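You operate a simulated robot arm through the tools that you are given. There is no shell and no other tool. Be economical: measure what you need, move in short steps, check, and stop when the job is done.

You are at the controls of a simulated robot arm. One attempt, no reset.

Task
Set the green stop at 120 mm and clamp the module marked 29 against it with the purple stop.
Fine: Lock the green stop before clamping and the purple one after.

It is judged by the outcome, as a careful person would: the job done as asked, and still so three seconds after it is handed in. It fails if anything else is knocked over, pushed out of place, dropped, spilled or broken.

Robot
A 7-joint arm with a two-finger parallel gripper, fixed in place. Base frame: the origin is at the foot of the arm, x ahead of it, y to its left, z up; the work surface is at about z = 0. Lengths are in m, angles in rad, forces in N, time in s.
With the tool pointing down near the work surface it reaches from about 0.22 to 0.58 m from the base axis. Its first joint turns from -1.152 to 1.152 rad. Payload 2.5 kg.
The tool frame sits at the grasp point between the pads (the TCP): z along the fingers, y along the line on which they close. The tips reach 0.023 m beyond it. The gripper opens to 0.094 m. The fingers are 0.038 m wide and 0.01 m thick; the gripper's body (0.054 by 0.096 m) begins 0.039 m behind the TCP.
Orientation is told as [roll, pitch, yaw] about the base's x, y, z axes, in that order, counted from this pose: with the fingers straight down and closing along the base's y, the tool's x points along the base's -x, its y along +y and its z along -z.

Tools
- The arm moves only by the tool servo_tool. Its argument "moves" is a list of rows, each a list of 6 numbers: the shift along the base's x, y, z in m, then the turn, a rotation vector about the base's x, y, z in rad. In form: [[tx, ty, tz, ax, ay, az], ...]. A call has 1 to 20 rows; each row shifts and turns the commanded pose from where the row before left it. "fingers" is the finger opening in m, from 0 to 0.094, set as the call begins (left out, the last holds). Each row takes 0.2 s and may step no farther than 0.05 m and 0.15 rad from the row before; otherwise, or with a gripper value out of range, the whole call is refused. Where a pose cannot be reached the arm comes as near as it can. A force on the tool above 40 N (or 10 N above the force at the start of the call, whichever is more), or a blocked arm, ends the call early, and 0.2 s more pass. Each finger travels about 0.108 m/s and halts on what it meets, pressing with about 22 N; the grip force reading is that of the motor and also rises with nothing between the fingers. The clock runs only during rows and for 0.2 s after the last one: add rows that do not move to give the fingers time. It gives the time, the measured TCP pose, the force on the tool (base axes), the opening and the grip force at its end, in the units of the frame above (readings bear some noise), and new pictures: "views" is both (left out), scene, wrist or none.
- Cameras (640 x 400 px; columns grow to the right, rows downward): "scene" is fixed at [0.1272, -0.4179, 0.5327]; the picture's right is [0.73, -0.68, 0.00], its down [-0.46, -0.50, -0.73] and it looks along [0.50, 0.54, -0.68] (base axes); focal length 252 px, centre (320, 200). "wrist" rides on the gripper at [0.086, 0.016, -0.074] in the tool frame; the picture's right is [-0.18, 0.98, 0.00], its down [-0.58, -0.11, -0.81] and it looks along [-0.79, -0.15, 0.59] (tool axes); focal length 243 px, centre (320, 200).
- pixel_to_xyz(camera, pixels): there is no depth. For up to 12 entries [column, row, z] of the newest picture of that camera ("zoom" is the newest enlarged one), the place [x, y] in the base frame at which the ray of that pixel passes the height z, good to about 0.003 m. It takes no simulated time.
- zoom(camera, box): a new picture of the part [left, top, right, bottom] of that camera's present view, enlarged. It takes no simulated time.
- job_done(): hands the job in; it is judged then, once.

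Keep the steps short. Do not move on a guess: measure, check each grasp and each placing, and mend mistakes. In all there are 80 turns and 170 pictures (those below and enlarged ones count). Leave the gripper open and the arm clear of the work at the hand-in unless told otherwise, and finish with a single line.

The tools are called after "Request:" as a command line: name --pt "numbers of a row" for each row, then --argument value for the rest, lists and objects as JSON in quotes. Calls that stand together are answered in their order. servo_tool: Moves the arm, as the interface text tells. Its arguments: {"type":"object","properties":{"moves":{"type":"array","items":{"type":"array","items":{"type":"number"}}},"fingers":{"type":"number"},"views":{"type":"string","enum":["both","scene","wrist","none"]}},"required":["moves"]} The other tools are called the same way: pixel_to_xyz (camera, pixels) gives the place at which the rays of pixels pass given heights; zoom (camera, box) takes an enlarged picture of a part of a camera's view; job_done () hands the job in.

At the start:

```text
t: 0.0
position: [0.2589, -0.2945, 0.352]
tool_rot: [0.0, 0.002, -0.002]
wrist_force: [0.4, -0.1, -0.1]
gripper_width: 0.0937
grip_force: 0.0
```

scene: 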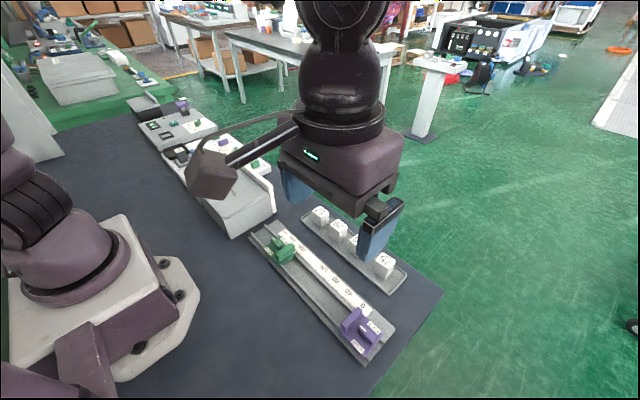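
wrist: 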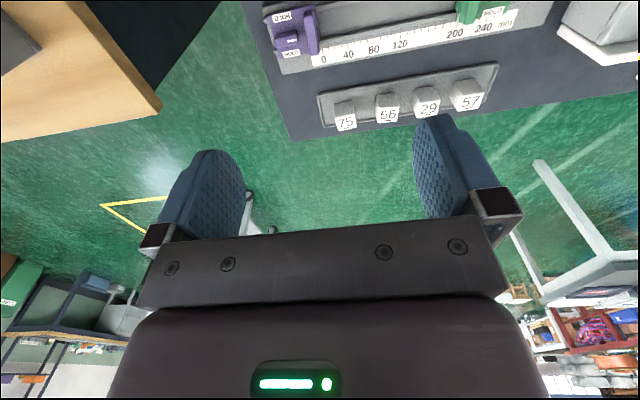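

I see a rail with green and purple stops, a scale, and a tray with modules 75, 66, 29 and 57. I'll enlarge both views for detail.

Request:
zoom --camera "scene" --box '[230, 190, 430, 370]'

Request:
zoom --camera "wrist" --box '[240, 0, 560, 140]'

```text
2.22 times, centred on (330, 280) of scene
```

zoom: 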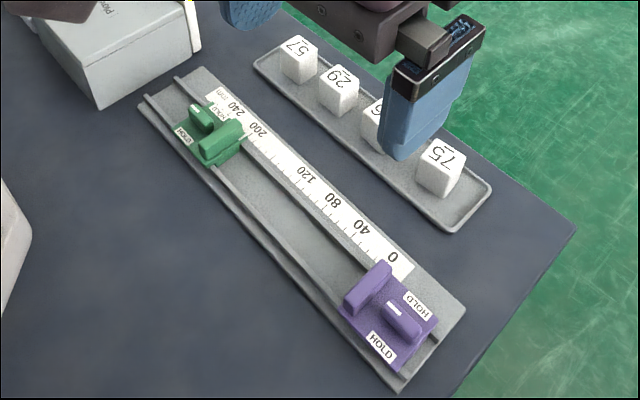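

```text
2.00 times, centred on (400, 70) of wrist
```

zoom: 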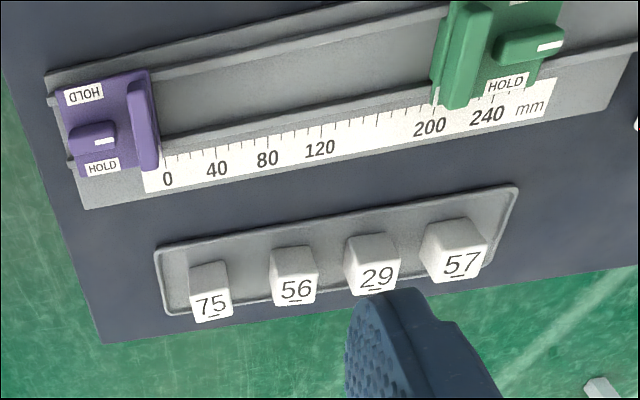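

The scale reads 0 near the purple stop and 240 near the green one. I'll measure the key points at assumed heights.

Request:
pixel_to_xyz --camera "zoom" --pixels '[[163, 158, 0.01], [322, 128, 0.01], [427, 108, 0.01], [545, 80, 0.01], [85, 208, 0.0], [48, 80, 0.01], [295, 300, 0.01], [378, 290, 0.01], [372, 250, 0.03], [370, 237, 0.03], [435, 106, 0.01], [158, 165, 0.01]]'

Request:
pixel_to_xyz --camera "scene" --pixels '[[362, 310, 0.01], [323, 266, 0.01], [292, 231, 0.01], [338, 225, 0.03], [320, 213, 0.03], [383, 262, 0.03], [358, 327, 0.03], [280, 250, 0.03], [367, 360, 0.0], [395, 325, 0.0], [250, 236, 0.0]]'

```text
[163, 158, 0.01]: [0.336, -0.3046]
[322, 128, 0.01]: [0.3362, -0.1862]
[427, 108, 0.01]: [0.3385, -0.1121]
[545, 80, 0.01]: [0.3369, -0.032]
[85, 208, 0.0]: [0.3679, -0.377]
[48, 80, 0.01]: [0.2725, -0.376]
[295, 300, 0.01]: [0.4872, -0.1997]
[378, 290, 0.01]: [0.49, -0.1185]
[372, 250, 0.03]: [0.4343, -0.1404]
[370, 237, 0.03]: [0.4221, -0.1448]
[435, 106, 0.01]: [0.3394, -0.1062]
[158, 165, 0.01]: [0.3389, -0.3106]
```

```text
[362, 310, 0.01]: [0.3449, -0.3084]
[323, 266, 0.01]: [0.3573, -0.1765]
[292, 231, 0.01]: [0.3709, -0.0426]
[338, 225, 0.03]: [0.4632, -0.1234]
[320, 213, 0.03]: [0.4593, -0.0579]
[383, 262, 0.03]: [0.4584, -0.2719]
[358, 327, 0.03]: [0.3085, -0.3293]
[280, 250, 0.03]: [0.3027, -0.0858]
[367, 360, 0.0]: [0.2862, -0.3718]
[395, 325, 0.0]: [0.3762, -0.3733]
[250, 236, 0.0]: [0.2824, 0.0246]
```

Rail runs along y (x about 0.28 to 0.375), with 0 at y≈-0.305 and 120 at y≈-0.185. Next I'll move over the green stop, staying high, for a close look at its lock.

Request:
servo_tool --pt "0.005 0.036 -0.02 0 0 0" --pt "0.005 0.036 -0.025 0 0 0" --pt "0.005 0.036 -0.025 0 0 0" --pt "0.005 0.036 -0.025 0 0 0" --pt "0.005 0.036 -0.025 0 0 0" --pt "0.005 0.034 -0.025 0 0 0" --pt "0 0 0 0 0 0"

```text
t: 1.6
position: [0.2907, -0.0783, 0.2048]
tool_rot: [0.001, -0.001, 0.001]
wrist_force: [-0.1, 0.0, -0.3]
gripper_width: 0.094
grip_force: 0.0
```

scene: 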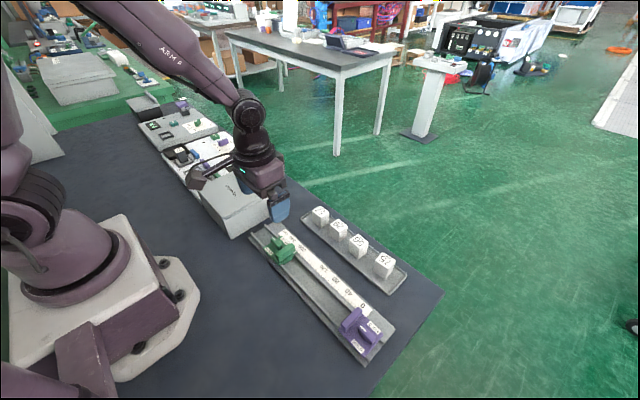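
wrist: 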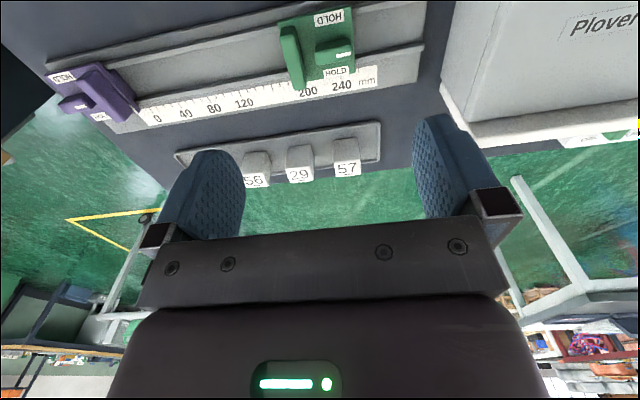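

Request:
zoom --camera "wrist" --box '[250, 0, 390, 110]'

Request:
zoom --camera "scene" --box '[240, 205, 320, 275]'

Request:
zoom --camera "scene" --box '[325, 295, 405, 365]'

```text
3.64 times, centred on (320, 55) of wrist
```

zoom: 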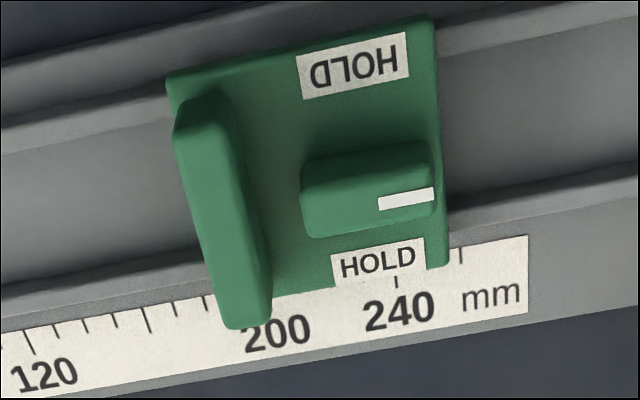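

```text
5.71 times, centred on (280, 240) of scene
```

zoom: 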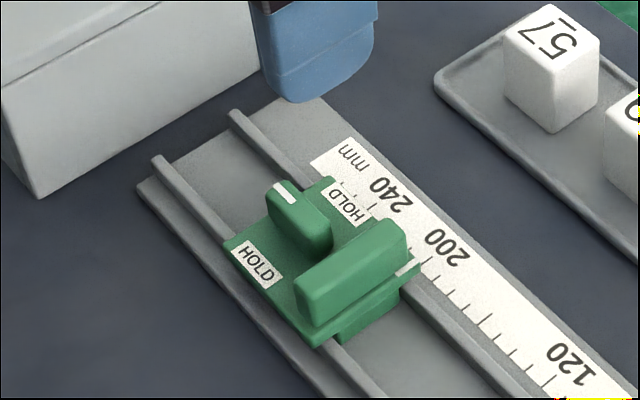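

```text
5.71 times, centred on (365, 330) of scene
```

zoom: 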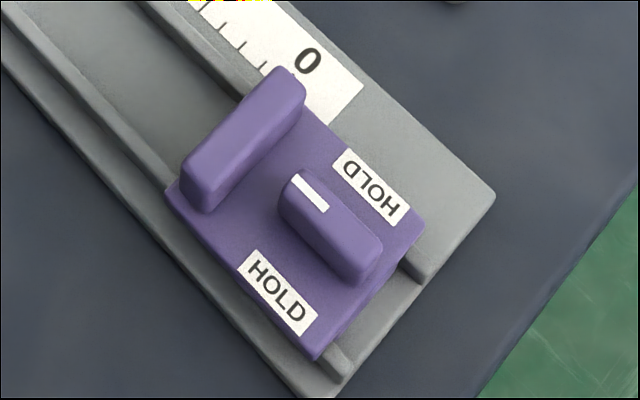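

Each stop has a fin and a rotary knob with a white pointer, with HOLD marked at ±90°. Both knobs now lie along the rail, so both are free. A small white mark under the green fin may be the reading index, so I'll look closer.

Request:
zoom --camera "scene" --box '[272, 225, 304, 253]'

Request:
zoom --camera "wrist" --box '[40, 50, 180, 140]'

```text
14.29 times, centred on (288, 239) of scene
```

zoom: 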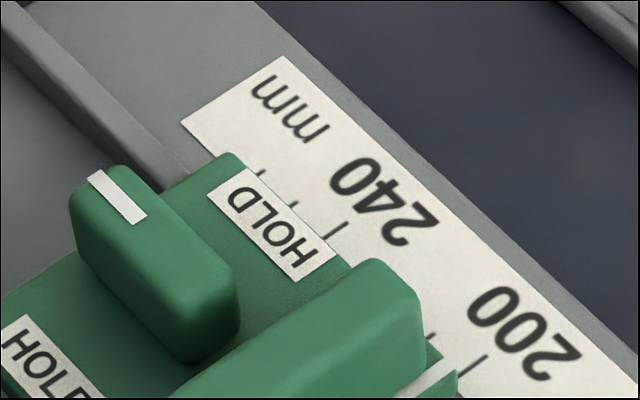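

```text
4.44 times, centred on (110, 95) of wrist
```

zoom: 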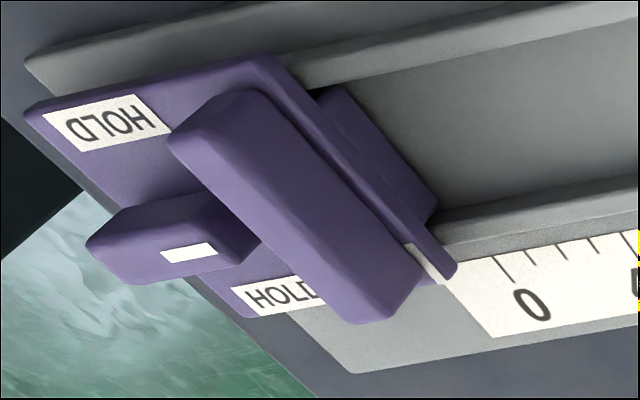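

The tab under the front edge of each stop carries a white index line. I'll go a bit lower and to -y to see that index and the jaw face.

Request:
servo_tool --pt "0 -0.03 -0.02 0 0 0" --pt "0 -0.03 -0.02 0 0 0" --pt "0 0 0 0 0 0" --views "wrist"

Request:
zoom --camera "wrist" --box '[320, 0, 480, 100]'

```text
t: 2.4
position: [0.2909, -0.1393, 0.167]
tool_rot: [-0.001, 0.001, 0.0]
wrist_force: [0.3, 0.1, 0.3]
gripper_width: 0.094
grip_force: 0.1
```

wrist: 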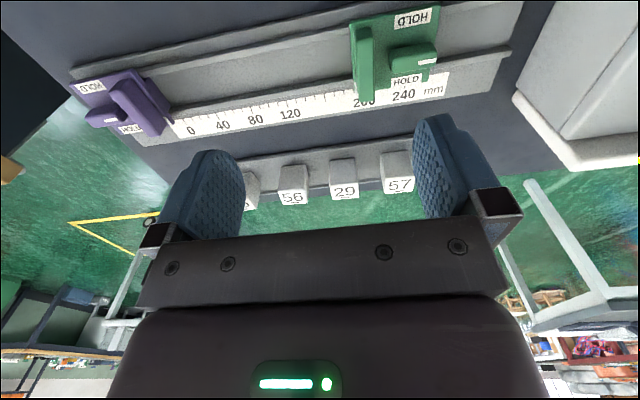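

```text
4.00 times, centred on (400, 50) of wrist
```

zoom: 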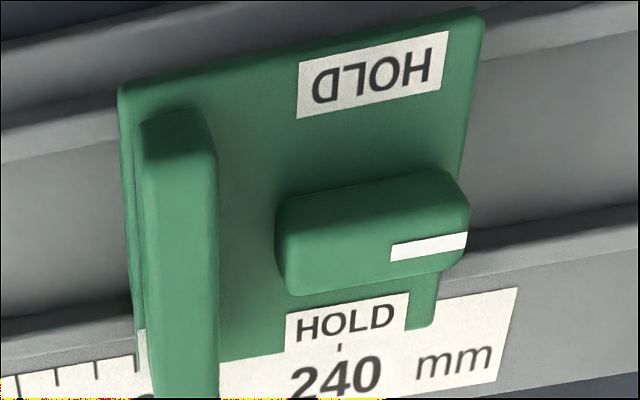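

Triangulating the plate and knob heights from both cameras by intersecting rays at several heights.

Request:
pixel_to_xyz --camera "zoom" --pixels '[[118, 92, 0.02], [118, 92, 0.04], [478, 14, 0.02], [478, 14, 0.04], [280, 200, 0.03], [280, 200, 0.05], [467, 240, 0.03], [467, 240, 0.05], [145, 118, 0.05], [212, 118, 0.05], [145, 118, 0.07], [212, 118, 0.07]]'

Request:
pixel_to_xyz --camera "scene" --pixels '[[263.4, 247, 0.02], [263.4, 247, 0.04], [279.1, 265.4, 0.02], [279.1, 265.4, 0.04], [273, 237, 0.04], [273, 237, 0.06], [276, 254, 0.05], [276, 254, 0.07], [291.5, 243, 0.05], [291.5, 243, 0.07]]'

Request:
zoom --camera "scene" --box '[256, 220, 312, 270]'

```text
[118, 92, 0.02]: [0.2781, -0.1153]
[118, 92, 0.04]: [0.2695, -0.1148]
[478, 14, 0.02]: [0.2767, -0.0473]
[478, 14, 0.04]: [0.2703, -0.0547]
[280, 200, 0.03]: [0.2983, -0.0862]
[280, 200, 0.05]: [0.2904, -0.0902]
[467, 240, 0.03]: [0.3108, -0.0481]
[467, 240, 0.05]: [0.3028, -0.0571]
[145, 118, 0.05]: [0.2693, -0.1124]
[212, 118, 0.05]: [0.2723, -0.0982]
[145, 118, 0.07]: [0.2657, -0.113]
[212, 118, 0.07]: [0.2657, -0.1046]
```

```text
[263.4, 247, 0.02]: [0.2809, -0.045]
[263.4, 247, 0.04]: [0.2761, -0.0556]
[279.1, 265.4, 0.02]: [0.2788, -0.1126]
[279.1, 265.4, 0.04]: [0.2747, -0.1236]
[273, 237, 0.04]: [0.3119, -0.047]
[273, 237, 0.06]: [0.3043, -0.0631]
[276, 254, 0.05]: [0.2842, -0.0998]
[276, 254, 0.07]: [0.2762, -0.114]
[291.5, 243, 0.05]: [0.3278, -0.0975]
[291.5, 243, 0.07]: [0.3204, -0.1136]
```

```text
8.00 times, centred on (284, 245) of scene
```

zoom: 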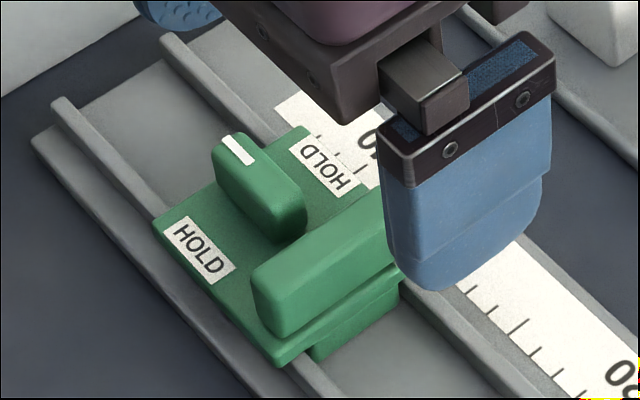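

Estimated green stop: plate top z≈0.025, y from -0.115 to -0.048, knob centre about (0.304, -0.07) along y, fin back face near y≈-0.099. Plan: grip the knob across x (yaw +90°), slide, then turn back to yaw 0 to lock. First I'll turn and move above it at height.

Request:
servo_tool --pt "0.0012 0.0063 0 0 0 0.1428" --pt "0.0012 0.0063 0 0 0 0.1428" --pt "0.0012 0.0063 0 0 0 0.1428" --pt "0.0012 0.0063 0 0 0 0.1428" --pt "0.0012 0.0063 0 0 0 0.1428" --pt "0.0012 0.0063 0 0 0 0.1428" --pt "0.0012 0.0063 0 0 0 0.1428" --pt "0.0012 0.0063 0 0 0 0.1428" --pt "0.0012 0.0063 0 0 0 0.1428" --pt "0.0012 0.0063 0 0 0 0.1428" --pt "0.0012 0.0063 0 0 0 0.1428" --pt "0 0 0 0 0 0"

Request:
zoom --camera "wrist" --box '[200, 0, 440, 150]'

```text
t: 5.0
position: [0.3026, -0.0696, 0.1669]
tool_rot: [0.0, 0.0, 1.573]
wrist_force: [-1.6, -0.4, -0.7]
gripper_width: 0.094
grip_force: 0.0
```

scene: 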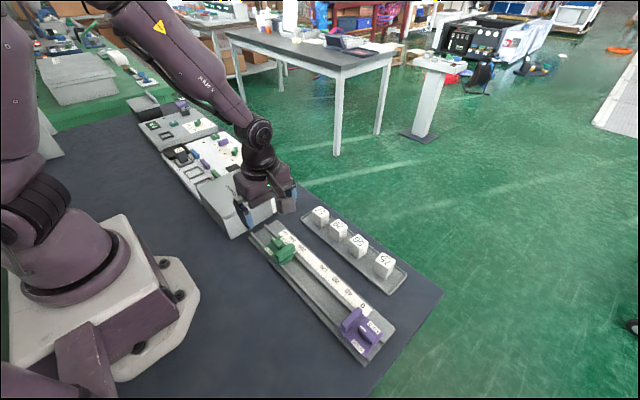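
wrist: 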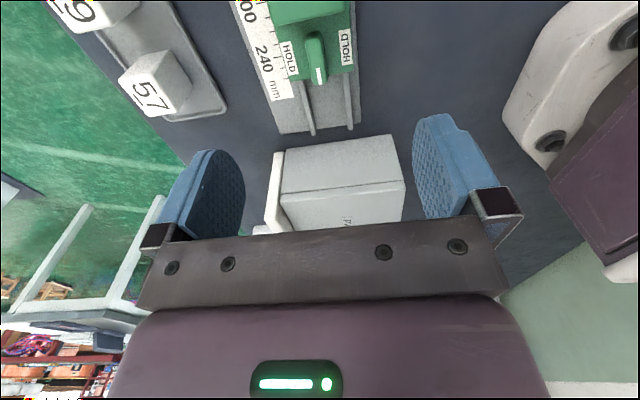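

```text
2.67 times, centred on (320, 75) of wrist
```

zoom: 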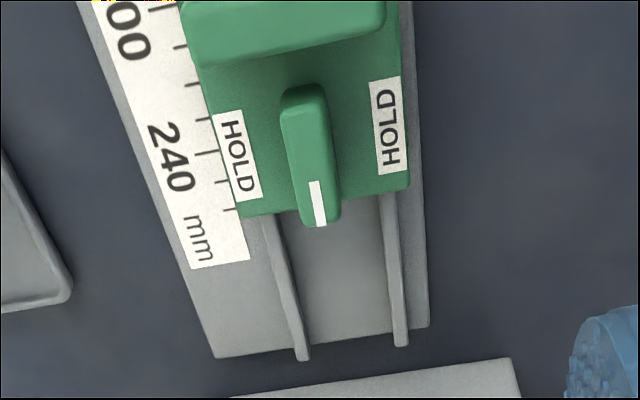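

The knob is visible from the -y side now. I'll measure its edges.

Request:
pixel_to_xyz --camera "zoom" --pixels '[[297, 205, 0.05], [342, 200, 0.05], [281, 105, 0.05], [327, 95, 0.05], [318, 225, 0.05], [305, 85, 0.05], [408, 190, 0.025], [243, 217, 0.025], [190, 60, 0.045], [385, 25, 0.045], [240, 210, 0.01], [260, 217, 0.015]]'

```text
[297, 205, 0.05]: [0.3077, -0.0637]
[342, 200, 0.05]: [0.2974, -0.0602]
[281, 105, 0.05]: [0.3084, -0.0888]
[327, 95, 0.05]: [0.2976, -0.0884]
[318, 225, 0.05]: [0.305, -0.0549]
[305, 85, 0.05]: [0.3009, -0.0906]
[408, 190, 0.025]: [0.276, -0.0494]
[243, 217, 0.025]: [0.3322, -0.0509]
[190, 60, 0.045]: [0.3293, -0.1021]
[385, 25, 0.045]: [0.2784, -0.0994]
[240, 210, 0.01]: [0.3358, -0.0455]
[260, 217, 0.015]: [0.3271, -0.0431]
```

Knob centre ≈ (0.304, -0.0725), about 12 mm wide, and the fin's back face is at y≈-0.101. I'll align and lower to TCP z≈0.055 with a 50 mm opening.

Request:
servo_tool --pt "0.0012 -0.0028 -0.02 0 0 0" --pt "0 0 -0.03 0 0 0" --pt "0 0 -0.03 0 0 0" --pt "0 0 -0.02 0 0 0" --pt "0 0 -0.012 0 0 0" --pt "0 0 0 0 0 0" --fingers 0.05

```text
t: 6.4
position: [0.3035, -0.072, 0.055]
tool_rot: [0.0, -0.001, 1.57]
wrist_force: [0.0, -1.3, 0.5]
gripper_width: 0.0501
grip_force: 0.1
```

scene: 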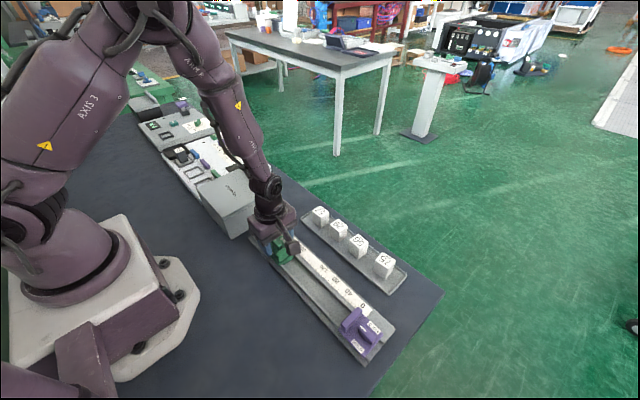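
wrist: 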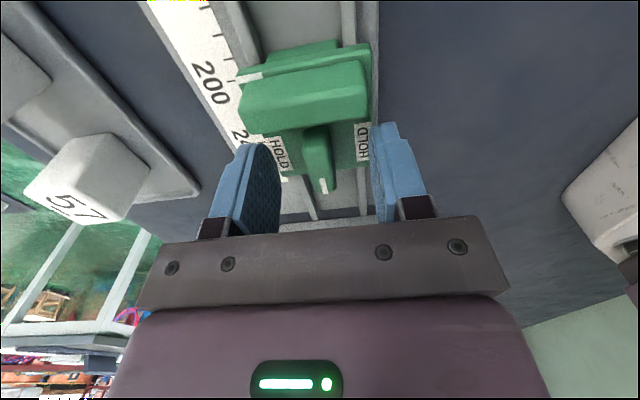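

Fingers straddle the knob, and the index tab at about (258,73) in the wrist view is visible. Closing on the knob.

Request:
servo_tool --pt "0 0 0 0 0 0" --pt "0 0 0 0 0 0" --pt "0 0 0 0 0 0" --fingers 0.0 --views "wrist"

Request:
zoom --camera "wrist" --box '[190, 30, 350, 130]'

```text
t: 7.2
position: [0.3054, -0.0712, 0.0537]
tool_rot: [-0.001, 0.0, 1.571]
wrist_force: [5.5, -0.7, -10.1]
gripper_width: 0.0124
grip_force: 45.0
```

wrist: 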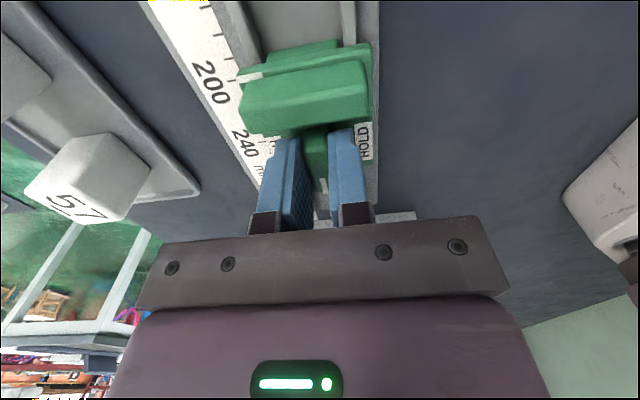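

```text
4.00 times, centred on (270, 80) of wrist
```

zoom: 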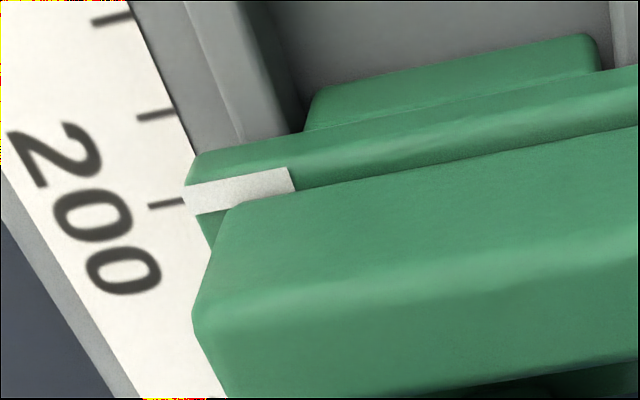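

Gripped at 12.4 mm. Now I'll measure the index line versus the 200 tick, correcting for parallax.

Request:
pixel_to_xyz --camera "zoom" --pixels '[[185, 198, 0.02], [185, 198, 0.025], [293, 182, 0.025], [180, 203, 0.01], [180, 203, 0.006], [172, 113, 0.01], [128, 16, 0.01], [310, 95, 0.02], [310, 95, 0.01], [200, 155, 0.025], [575, 35, 0.02], [638, 66, 0.025]]'

Request:
zoom --camera "scene" --box '[256, 220, 320, 270]'

```text
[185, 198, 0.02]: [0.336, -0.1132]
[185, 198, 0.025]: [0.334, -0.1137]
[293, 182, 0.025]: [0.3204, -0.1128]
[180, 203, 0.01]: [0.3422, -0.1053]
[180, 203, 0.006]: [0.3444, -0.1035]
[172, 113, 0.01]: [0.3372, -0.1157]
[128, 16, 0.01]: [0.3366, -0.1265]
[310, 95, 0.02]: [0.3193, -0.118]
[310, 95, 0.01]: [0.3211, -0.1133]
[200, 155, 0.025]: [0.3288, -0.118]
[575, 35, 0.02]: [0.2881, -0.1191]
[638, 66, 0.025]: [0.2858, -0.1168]
```

```text
8.00 times, centred on (288, 245) of scene
```

zoom: 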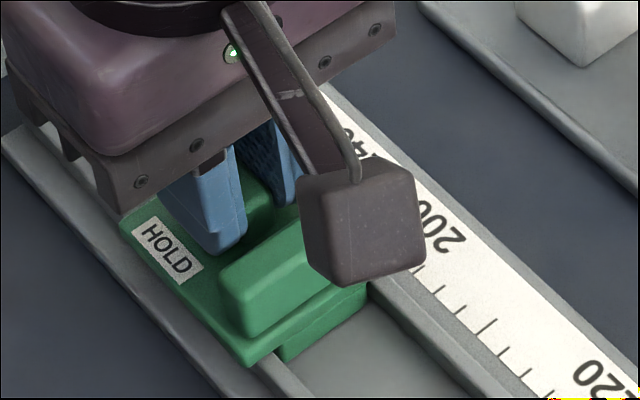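

The index currently reads roughly 191 to 192. I'll slide the stop about -70 mm slowly, then check with a parallax-free view before locking.

Request:
servo_tool --pt "0 -0.01 0 0 0 0" --pt "0 -0.01 0 0 0 0" --pt "0 -0.01 0 0 0 0" --pt "0 -0.01 0 0 0 0" --pt "0 -0.01 0 0 0 0" --pt "0 -0.01 0 0 0 0" --pt "0 -0.01 0 0 0 0" --pt "0 0 0 0 0 0" --views "wrist"

Request:
zoom --camera "wrist" --box '[190, 30, 350, 130]'

```text
t: 9.0
position: [0.3052, -0.1447, 0.0549]
tool_rot: [-0.004, 0.001, 1.571]
wrist_force: [17.1, 0.7, -9.8]
gripper_width: 0.0124
grip_force: 45.0
```

wrist: 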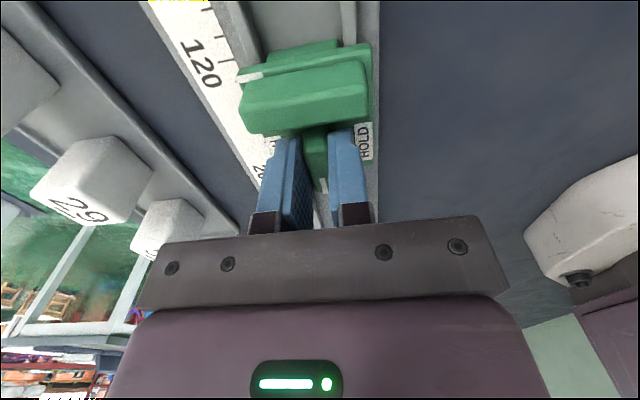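

```text
4.00 times, centred on (270, 80) of wrist
```

zoom: 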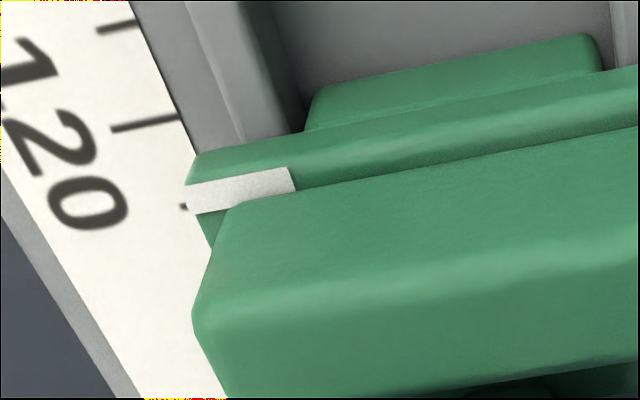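

The stop slid, and the index now sits just past the 120 tick with parallax. I'll release, lift and turn to yaw 0 so the wrist camera sits at the index's own y for a true reading.

Request:
servo_tool --pt "0 0 0 0 0 0" --pt "0 0 0 0 0 0" --pt "0 0 0.03 0 0 0" --pt "0 0 0.03 0 0 0" --pt "0 -0.005 0.02 0 0 -0.1428" --pt "0 -0.005 0.01 0 0 -0.1428" --pt "0 -0.005 0 0 0 -0.1428" --pt "0 -0.005 0 0 0 -0.1428" --pt "0 -0.005 0 0 0 -0.1428" --pt "0 -0.005 0 0 0 -0.1428" --pt "0 -0.005 0 0 0 -0.1428" --pt "0 -0.005 0 0 0 -0.1428" --pt "0 -0.006 0 0 0 -0.1428" --pt "0 -0.006 0 0 0 -0.1428" --pt "0 -0.006 0 0 0 -0.1428" --pt "0 0 0 0 0 0" --fingers 0.05 --views "wrist"

Request:
zoom --camera "wrist" --box '[250, 0, 410, 100]'

```text
t: 12.4
position: [0.303, -0.201, 0.1442]
tool_rot: [-0.002, 0.0, -0.003]
wrist_force: [-1.2, 0.5, 0.1]
gripper_width: 0.0497
grip_force: 0.1
```

wrist: 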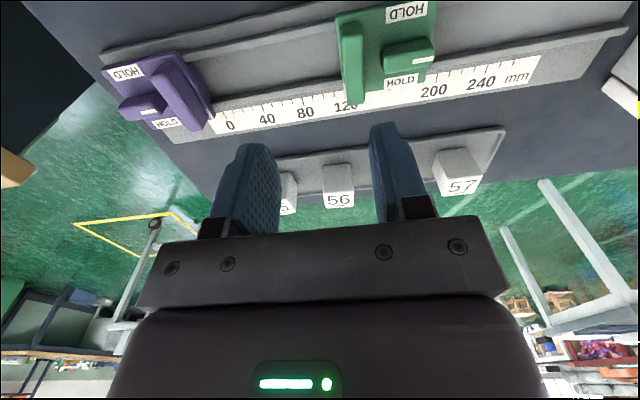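

```text
4.00 times, centred on (330, 50) of wrist
```

zoom: 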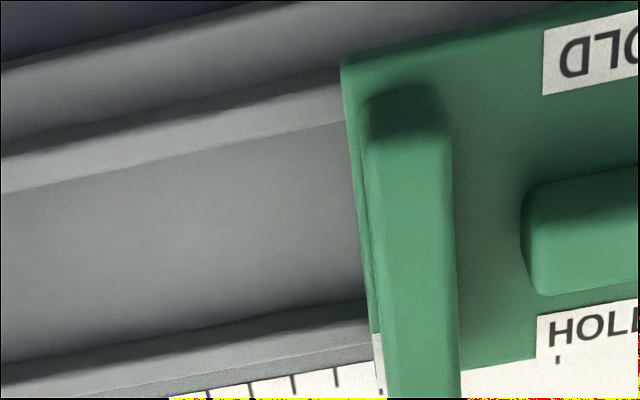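

The index is at about (345,86) in the wrist view. I'll zoom in there.

Request:
zoom --camera "wrist" --box '[312, 70, 392, 120]'

```text
8.00 times, centred on (352, 95) of wrist
```

zoom: 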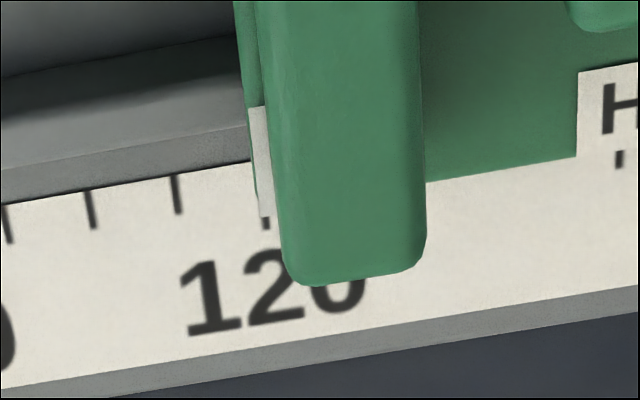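

Request:
pixel_to_xyz --camera "zoom" --pixels '[[261, 214, 0.025], [271, 214, 0.025], [261, 214, 0.02], [266, 224, 0.012], [179, 205, 0.012], [92, 218, 0.012], [250, 109, 0.025], [266, 109, 0.025], [267, 224, 0.02]]'

Request:
zoom --camera "wrist" --box '[336, 80, 356, 102]'

Request:
zoom --camera "scene" --box '[290, 245, 330, 275]'

```text
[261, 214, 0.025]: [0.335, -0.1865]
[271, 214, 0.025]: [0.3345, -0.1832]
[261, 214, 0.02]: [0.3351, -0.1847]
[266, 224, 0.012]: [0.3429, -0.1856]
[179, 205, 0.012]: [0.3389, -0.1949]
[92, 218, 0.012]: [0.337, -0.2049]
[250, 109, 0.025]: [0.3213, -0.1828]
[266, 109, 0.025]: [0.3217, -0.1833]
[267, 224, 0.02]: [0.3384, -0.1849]
```

```text
16.00 times, centred on (346, 91) of wrist
```

zoom: 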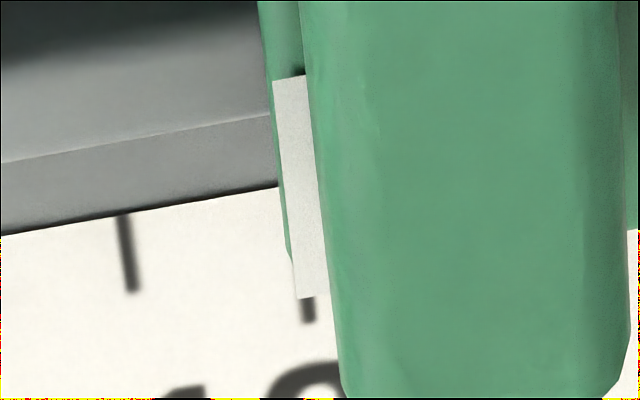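

```text
13.33 times, centred on (310, 260) of scene
```

zoom: 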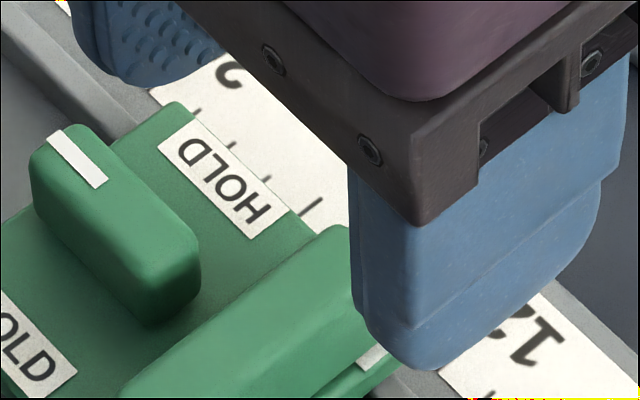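

With no parallax, the index's left edge is at y≈-0.1865, so its centre is about -0.185, and the 120 tick is at -0.1856. It reads about 120.5. I'll go back above the knob at yaw +90 and measure the knob centre before regripping.

Request:
servo_tool --pt "0 0.005 0 0 0 0.1428" --pt "0 0.005 0 0 0 0.1428" --pt "0 0.005 0 0 0 0.1428" --pt "0 0.005 0 0 0 0.1428" --pt "0 0.005 0 0 0 0.1428" --pt "0 0.005 0 0 0 0.1428" --pt "0 0.005 0 0 0 0.1428" --pt "0 0.005 0 0 0 0.1428" --pt "0 0.006 0 0 0 0.1428" --pt "0 0.006 0 0 0 0.1428" --pt "0 0.006 0 0 0 0.1428" --pt "0 0 0 0 0 0" --views "wrist"

Request:
zoom --camera "wrist" --box '[250, 20, 410, 120]'

```text
t: 15.0
position: [0.3033, -0.1431, 0.1446]
tool_rot: [0.0, -0.001, 1.574]
wrist_force: [-0.9, 0.5, 0.6]
gripper_width: 0.0501
grip_force: 0.2
```

wrist: 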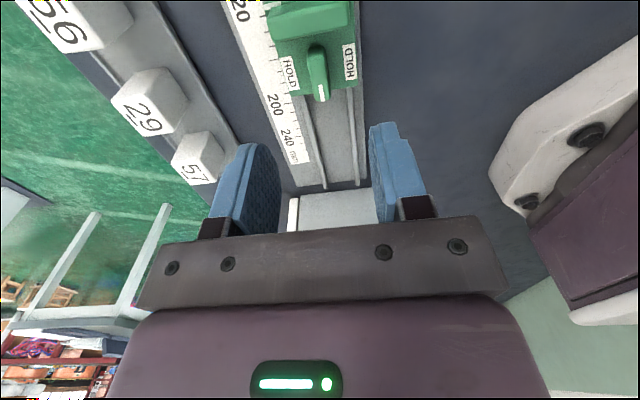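

```text
4.00 times, centred on (330, 70) of wrist
```

zoom: 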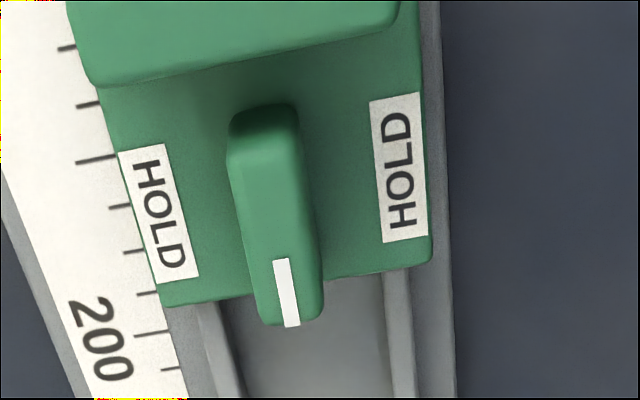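

Request:
pixel_to_xyz --camera "zoom" --pixels '[[263, 148, 0.05], [290, 325, 0.05], [158, 213, 0.025], [400, 167, 0.025], [263, 115, 0.03], [432, 260, 0.025], [160, 303, 0.025], [92, 83, 0.05], [398, 20, 0.05], [228, 160, 0.05], [300, 140, 0.05]]'

```text
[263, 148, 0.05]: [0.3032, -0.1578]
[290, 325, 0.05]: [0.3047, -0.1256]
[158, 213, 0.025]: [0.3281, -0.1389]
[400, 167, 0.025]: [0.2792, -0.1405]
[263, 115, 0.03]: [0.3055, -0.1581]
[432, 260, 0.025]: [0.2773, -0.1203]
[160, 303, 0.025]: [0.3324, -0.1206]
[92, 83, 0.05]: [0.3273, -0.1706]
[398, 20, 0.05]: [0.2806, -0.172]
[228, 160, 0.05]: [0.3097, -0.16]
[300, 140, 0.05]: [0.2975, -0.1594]
```

Knob axis ≈ (0.3035, -0.1415). I'll shift +1.5 mm in y, lower and close.

Request:
servo_tool --pt "0 0.0015 -0.02 0 0 0" --pt "0 0 -0.03 0 0 0" --pt "0 0 -0.025 0 0 0" --pt "0 0 -0.015 0 0 0" --pt "0 0 0 0 0 0" --views "none"

Request:
servo_tool --pt "0 0 0 0 0 0" --pt "0 0 0 0 0 0" --pt "0 0 0 0 0 0" --pt "0 -0.0005 0 0 0 0" --pt "0 0 0 0 0 0" --fingers 0.0 --views "wrist"

Request:
zoom --camera "wrist" --box '[190, 30, 350, 130]'

```text
t: 16.2
position: [0.3042, -0.1418, 0.0535]
tool_rot: [0.0, 0.0, 1.57]
wrist_force: [0.1, -1.0, -0.9]
gripper_width: 0.0498
grip_force: 0.0
```

```text
t: 17.4
position: [0.305, -0.1415, 0.0528]
tool_rot: [-0.001, -0.002, 1.571]
wrist_force: [18.6, 1.2, -31.7]
gripper_width: 0.012
grip_force: 45.1
```

wrist: 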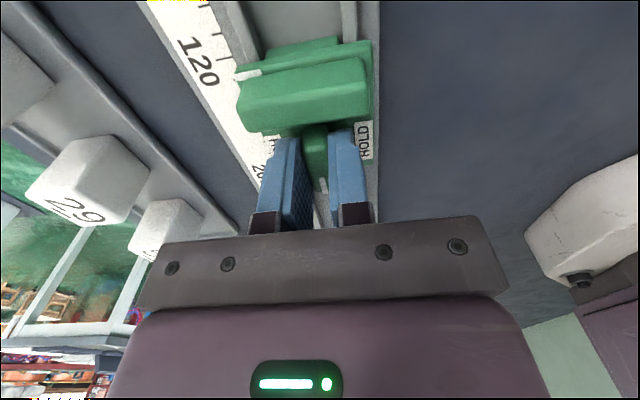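

```text
4.00 times, centred on (270, 80) of wrist
```

zoom: 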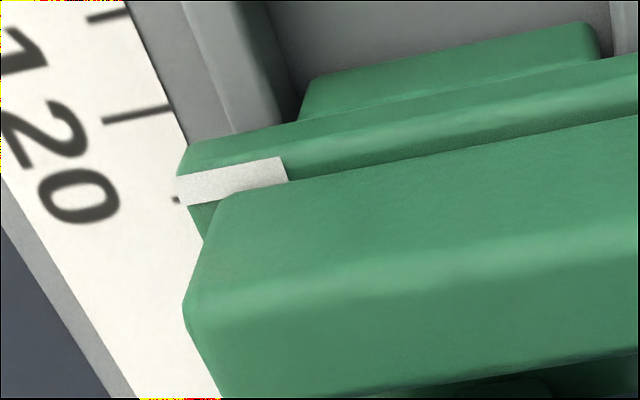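

Gripped, but there is side load (18.6 N in x, -31.7 N in z) because the command isn't centred on the knob. I'll ease the command toward the measured pose before turning.

Request:
servo_tool --pt "0.0012 0 -0.0015 0 0 0" --pt "0 0 0 0 0 0" --views "none"

```text
t: 18.0
position: [0.3041, -0.1441, 0.054]
tool_rot: [0.002, 0.005, 1.57]
wrist_force: [-6.8, 0.7, 33.7]
gripper_width: 0.0126
grip_force: 45.1
```

That overshot slightly, so I'll back off half.

Request:
servo_tool --pt "-0.0003 0 0.0008 0 0 0" --pt "0 0 0 0 0 0" --views "none"

```text
t: 18.6
position: [0.3056, -0.144, 0.0527]
tool_rot: [0.002, 0.0, 1.571]
wrist_force: [-6.7, -0.8, 19.0]
gripper_width: 0.0124
grip_force: 44.7
```

Loads are now moderate. Turning -90° (back to yaw 0) to bring the knob to HOLD.

Request:
servo_tool --pt "0 0 0.0004 0 0 -0.1" --pt "0 0 0 0 0 -0.1" --pt "0 0 0 0 0 -0.1" --pt "0 0 0 0 0 -0.1" --pt "0 0 0 0 0 -0.1" --pt "0 0 0 0 0 -0.1" --pt "0 0 0 0 0 -0.1" --pt "0 0 0 0 0 -0.1" --pt "0 0 0 0 0 0" --views "wrist"

```text
t: 20.6
position: [0.3044, -0.1419, 0.0533]
tool_rot: [0.003, 0.001, 0.769]
wrist_force: [-9.1, 1.0, -30.6]
gripper_width: 0.0126
grip_force: 45.3
```

wrist: 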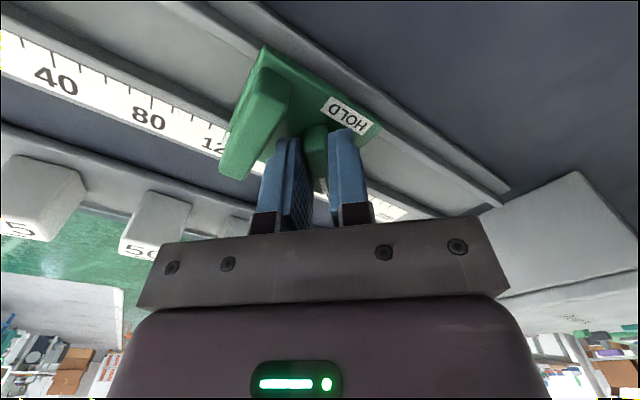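

The knob follows. Continuing to yaw 0.

Request:
servo_tool --pt "0 0 -0.0005 0 0 -0.1" --pt "0 0 0 0 0 -0.1" --pt "0 0 0 0 0 -0.1" --pt "0 0 0 0 0 -0.1" --pt "0 0 0 0 0 -0.1" --pt "0 0 0 0 0 -0.1" --pt "0 0 0 0 0 -0.1" --pt "0 0 0 0 0 -0.0708" --pt "0 0 0 0 0 0" --views "wrist"

Request:
zoom --camera "wrist" --box '[220, 60, 380, 160]'

```text
t: 22.6
position: [0.3042, -0.1409, 0.0536]
tool_rot: [0.002, 0.005, -0.002]
wrist_force: [-16.9, -3.8, -7.5]
gripper_width: 0.0123
grip_force: 45.1
```

wrist: 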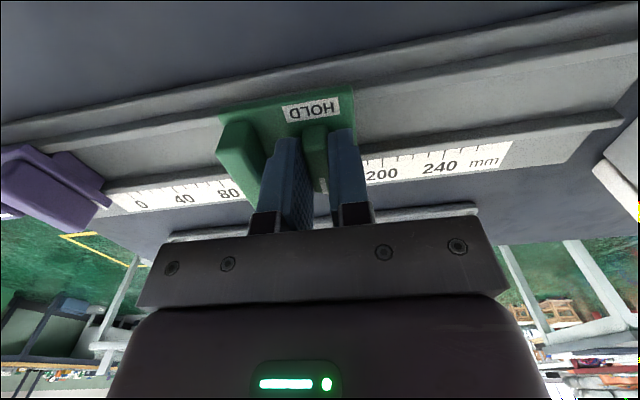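

```text
4.00 times, centred on (300, 110) of wrist
```

zoom: 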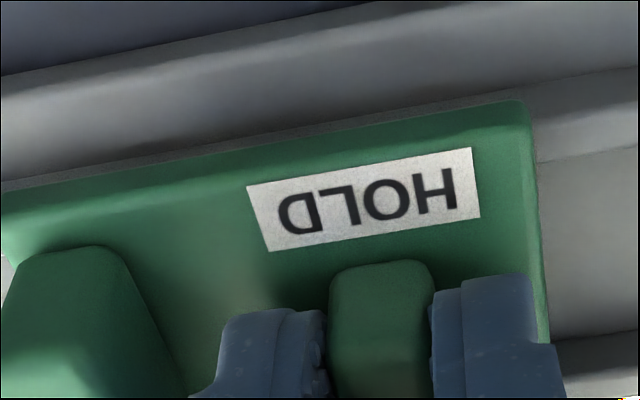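

The knob has turned to HOLD. I'll open only to 28 mm (the fin is near), lift, and shift to the parallax-free spot.

Request:
servo_tool --pt "0 0 0 0 0 0" --pt "0 0 0 0 0 0" --pt "0 0 0.03 0 0 0" --pt "0 0 0.03 0 0 0" --pt "0 -0.03 0.02 0 0 0" --pt "0 -0.031 0.01 0 0 0" --pt "0 0 0 0 0 0" --fingers 0.028

Request:
zoom --camera "wrist" --box '[336, 80, 356, 102]'

Request:
zoom --camera "wrist" --box '[310, 0, 470, 110]'

```text
t: 24.2
position: [0.304, -0.2034, 0.1457]
tool_rot: [0.0, 0.001, -0.001]
wrist_force: [0.5, -0.8, -0.9]
gripper_width: 0.028
grip_force: 0.1
```

scene: 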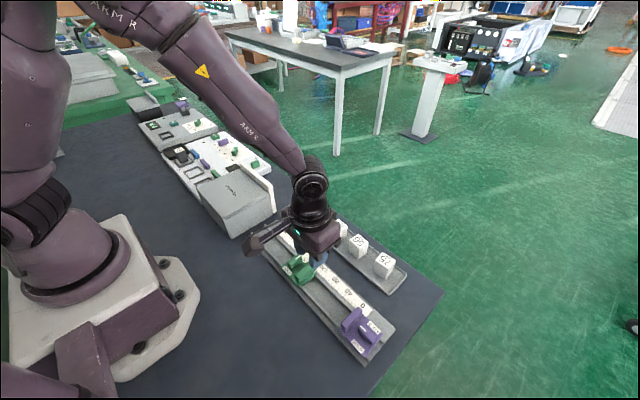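
wrist: 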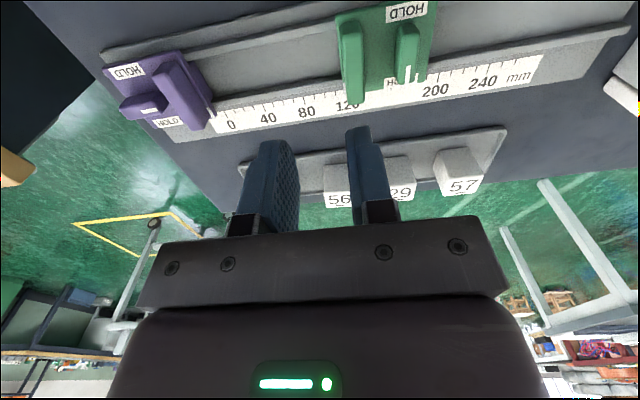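

```text
16.00 times, centred on (346, 91) of wrist
```

zoom: 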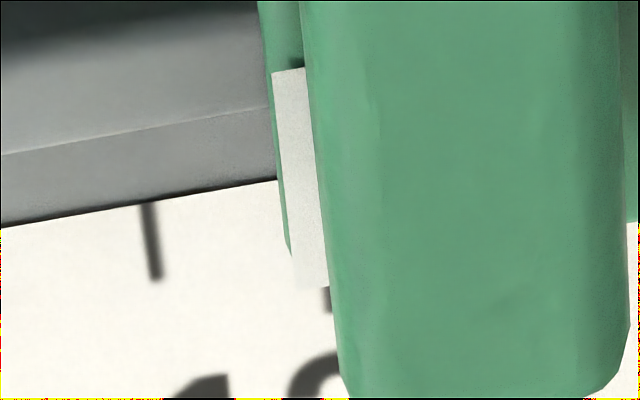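

```text
3.64 times, centred on (390, 55) of wrist
```

zoom: 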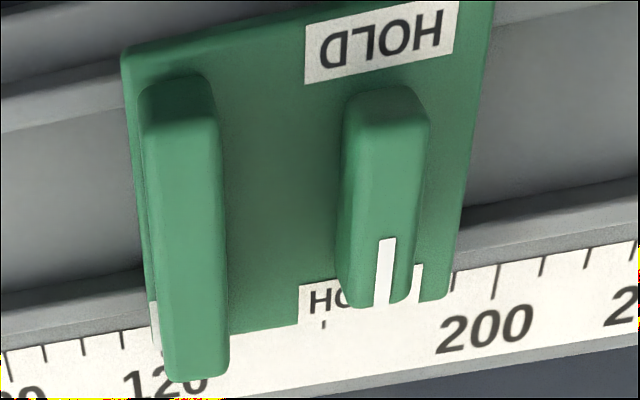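

The pointer is at HOLD. Checking the index against the ticks numerically.

Request:
zoom --camera "wrist" --box '[320, 75, 360, 105]'

```text
13.33 times, centred on (340, 90) of wrist
```

zoom: 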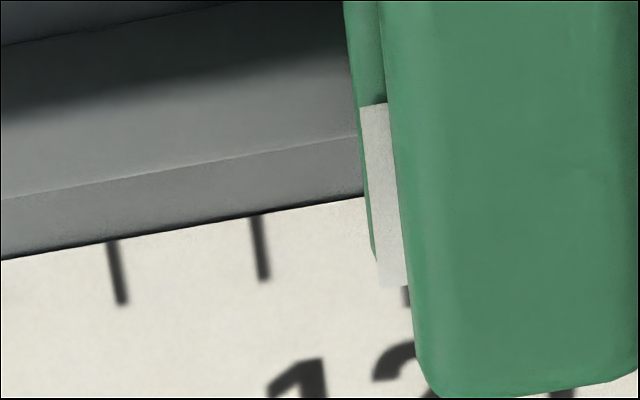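

Request:
pixel_to_xyz --camera "zoom" --pixels '[[122, 300, 0.012], [264, 278, 0.012], [408, 298, 0.012], [122, 300, 0.016], [264, 278, 0.016], [380, 285, 0.025], [360, 107, 0.025], [380, 285, 0.028], [362, 200, 0.012]]'

```text
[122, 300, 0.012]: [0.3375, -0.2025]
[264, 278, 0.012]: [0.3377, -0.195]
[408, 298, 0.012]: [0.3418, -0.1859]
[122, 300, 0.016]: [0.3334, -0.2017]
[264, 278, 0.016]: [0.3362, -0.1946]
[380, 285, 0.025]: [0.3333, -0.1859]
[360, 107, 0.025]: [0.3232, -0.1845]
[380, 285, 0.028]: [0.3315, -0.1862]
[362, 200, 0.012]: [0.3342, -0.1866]
```

By geometry the green index reads about 119.6, and it's locked. Next is module 29: I'll move to view it from the wrist, high, with the gripper open.

Request:
servo_tool --pt "0.02 0.02 0.01 0 0 0" --pt "0.03 0.02 0.01 0 0 0" --pt "0.03 0.02 0 0 0 0" --pt "0.02 0.015 0 0 0 0" --pt "0 0 0 0 0 0" --fingers 0.094

Request:
zoom --camera "wrist" --box '[230, 50, 430, 190]'

Request:
zoom --camera "scene" --box '[265, 195, 405, 295]'

```text
t: 25.4
position: [0.4063, -0.1281, 0.1641]
tool_rot: [0.0, 0.0, 0.0]
wrist_force: [0.3, -0.2, -0.1]
gripper_width: 0.0939
grip_force: 0.1
```

scene: 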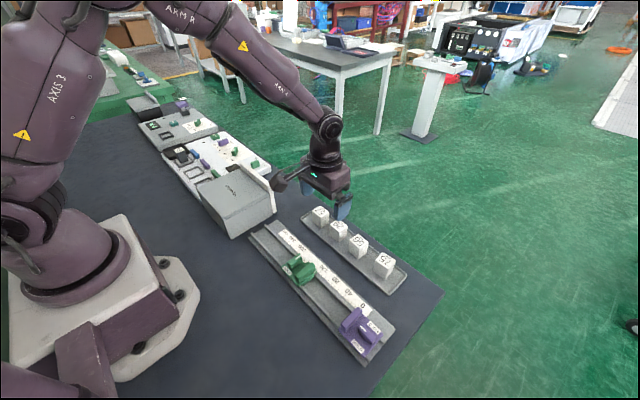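
wrist: 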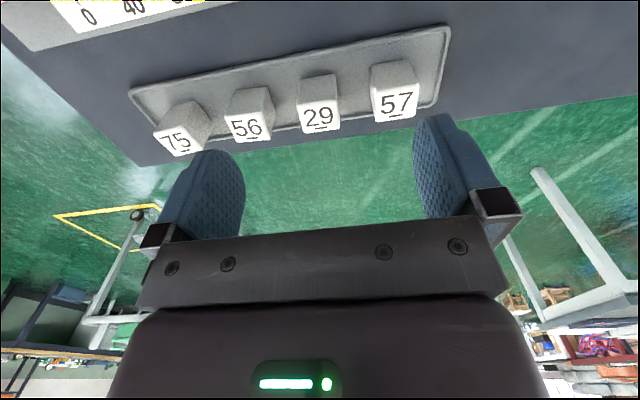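

```text
2.86 times, centred on (330, 120) of wrist
```

zoom: 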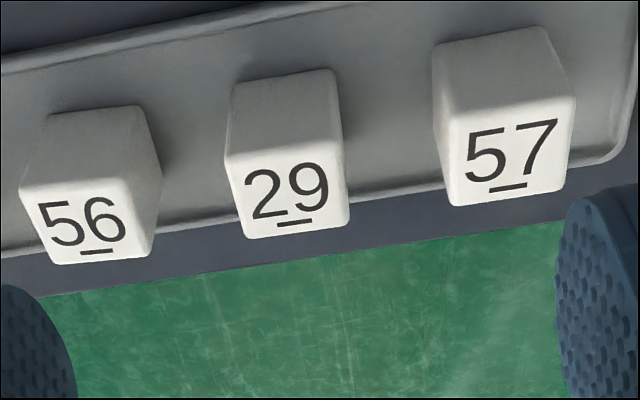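

```text
4.00 times, centred on (335, 245) of scene
```

zoom: 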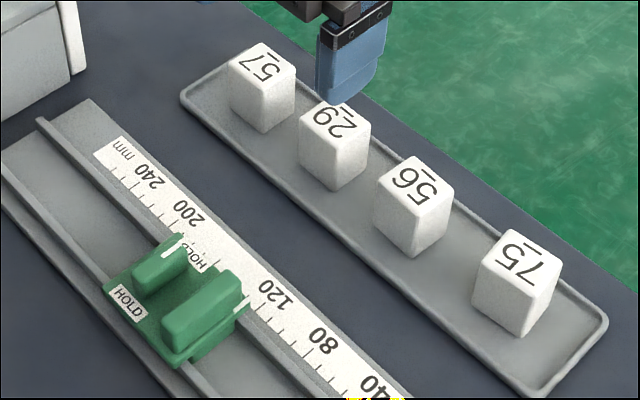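

Module 29 is at about (0.45, -0.136). Its orientation isn't clear, so I'll zoom tighter from both cameras.

Request:
zoom --camera "wrist" --box '[288, 65, 352, 140]'

Request:
zoom --camera "scene" --box '[318, 210, 358, 245]'

```text
5.33 times, centred on (320, 102) of wrist
```

zoom: 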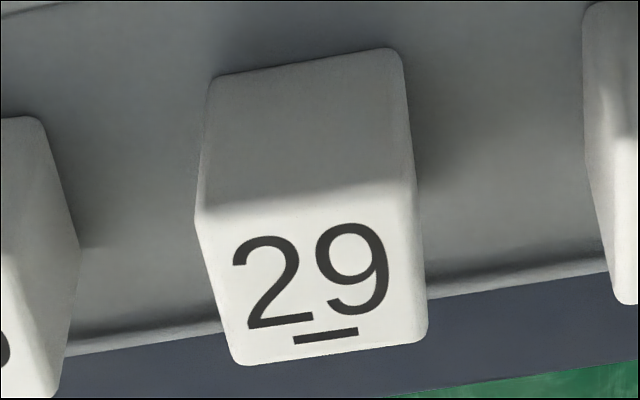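

```text
11.43 times, centred on (338, 228) of scene
```

zoom: 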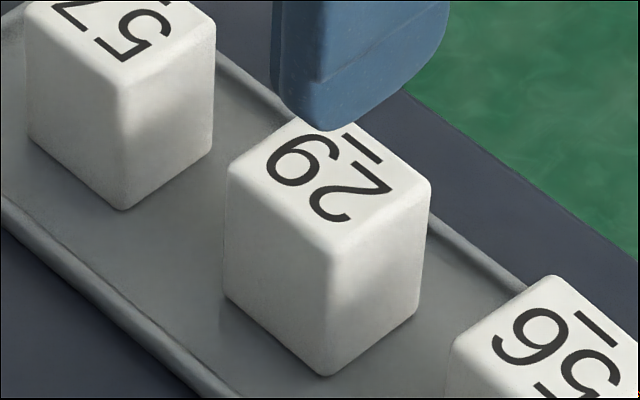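

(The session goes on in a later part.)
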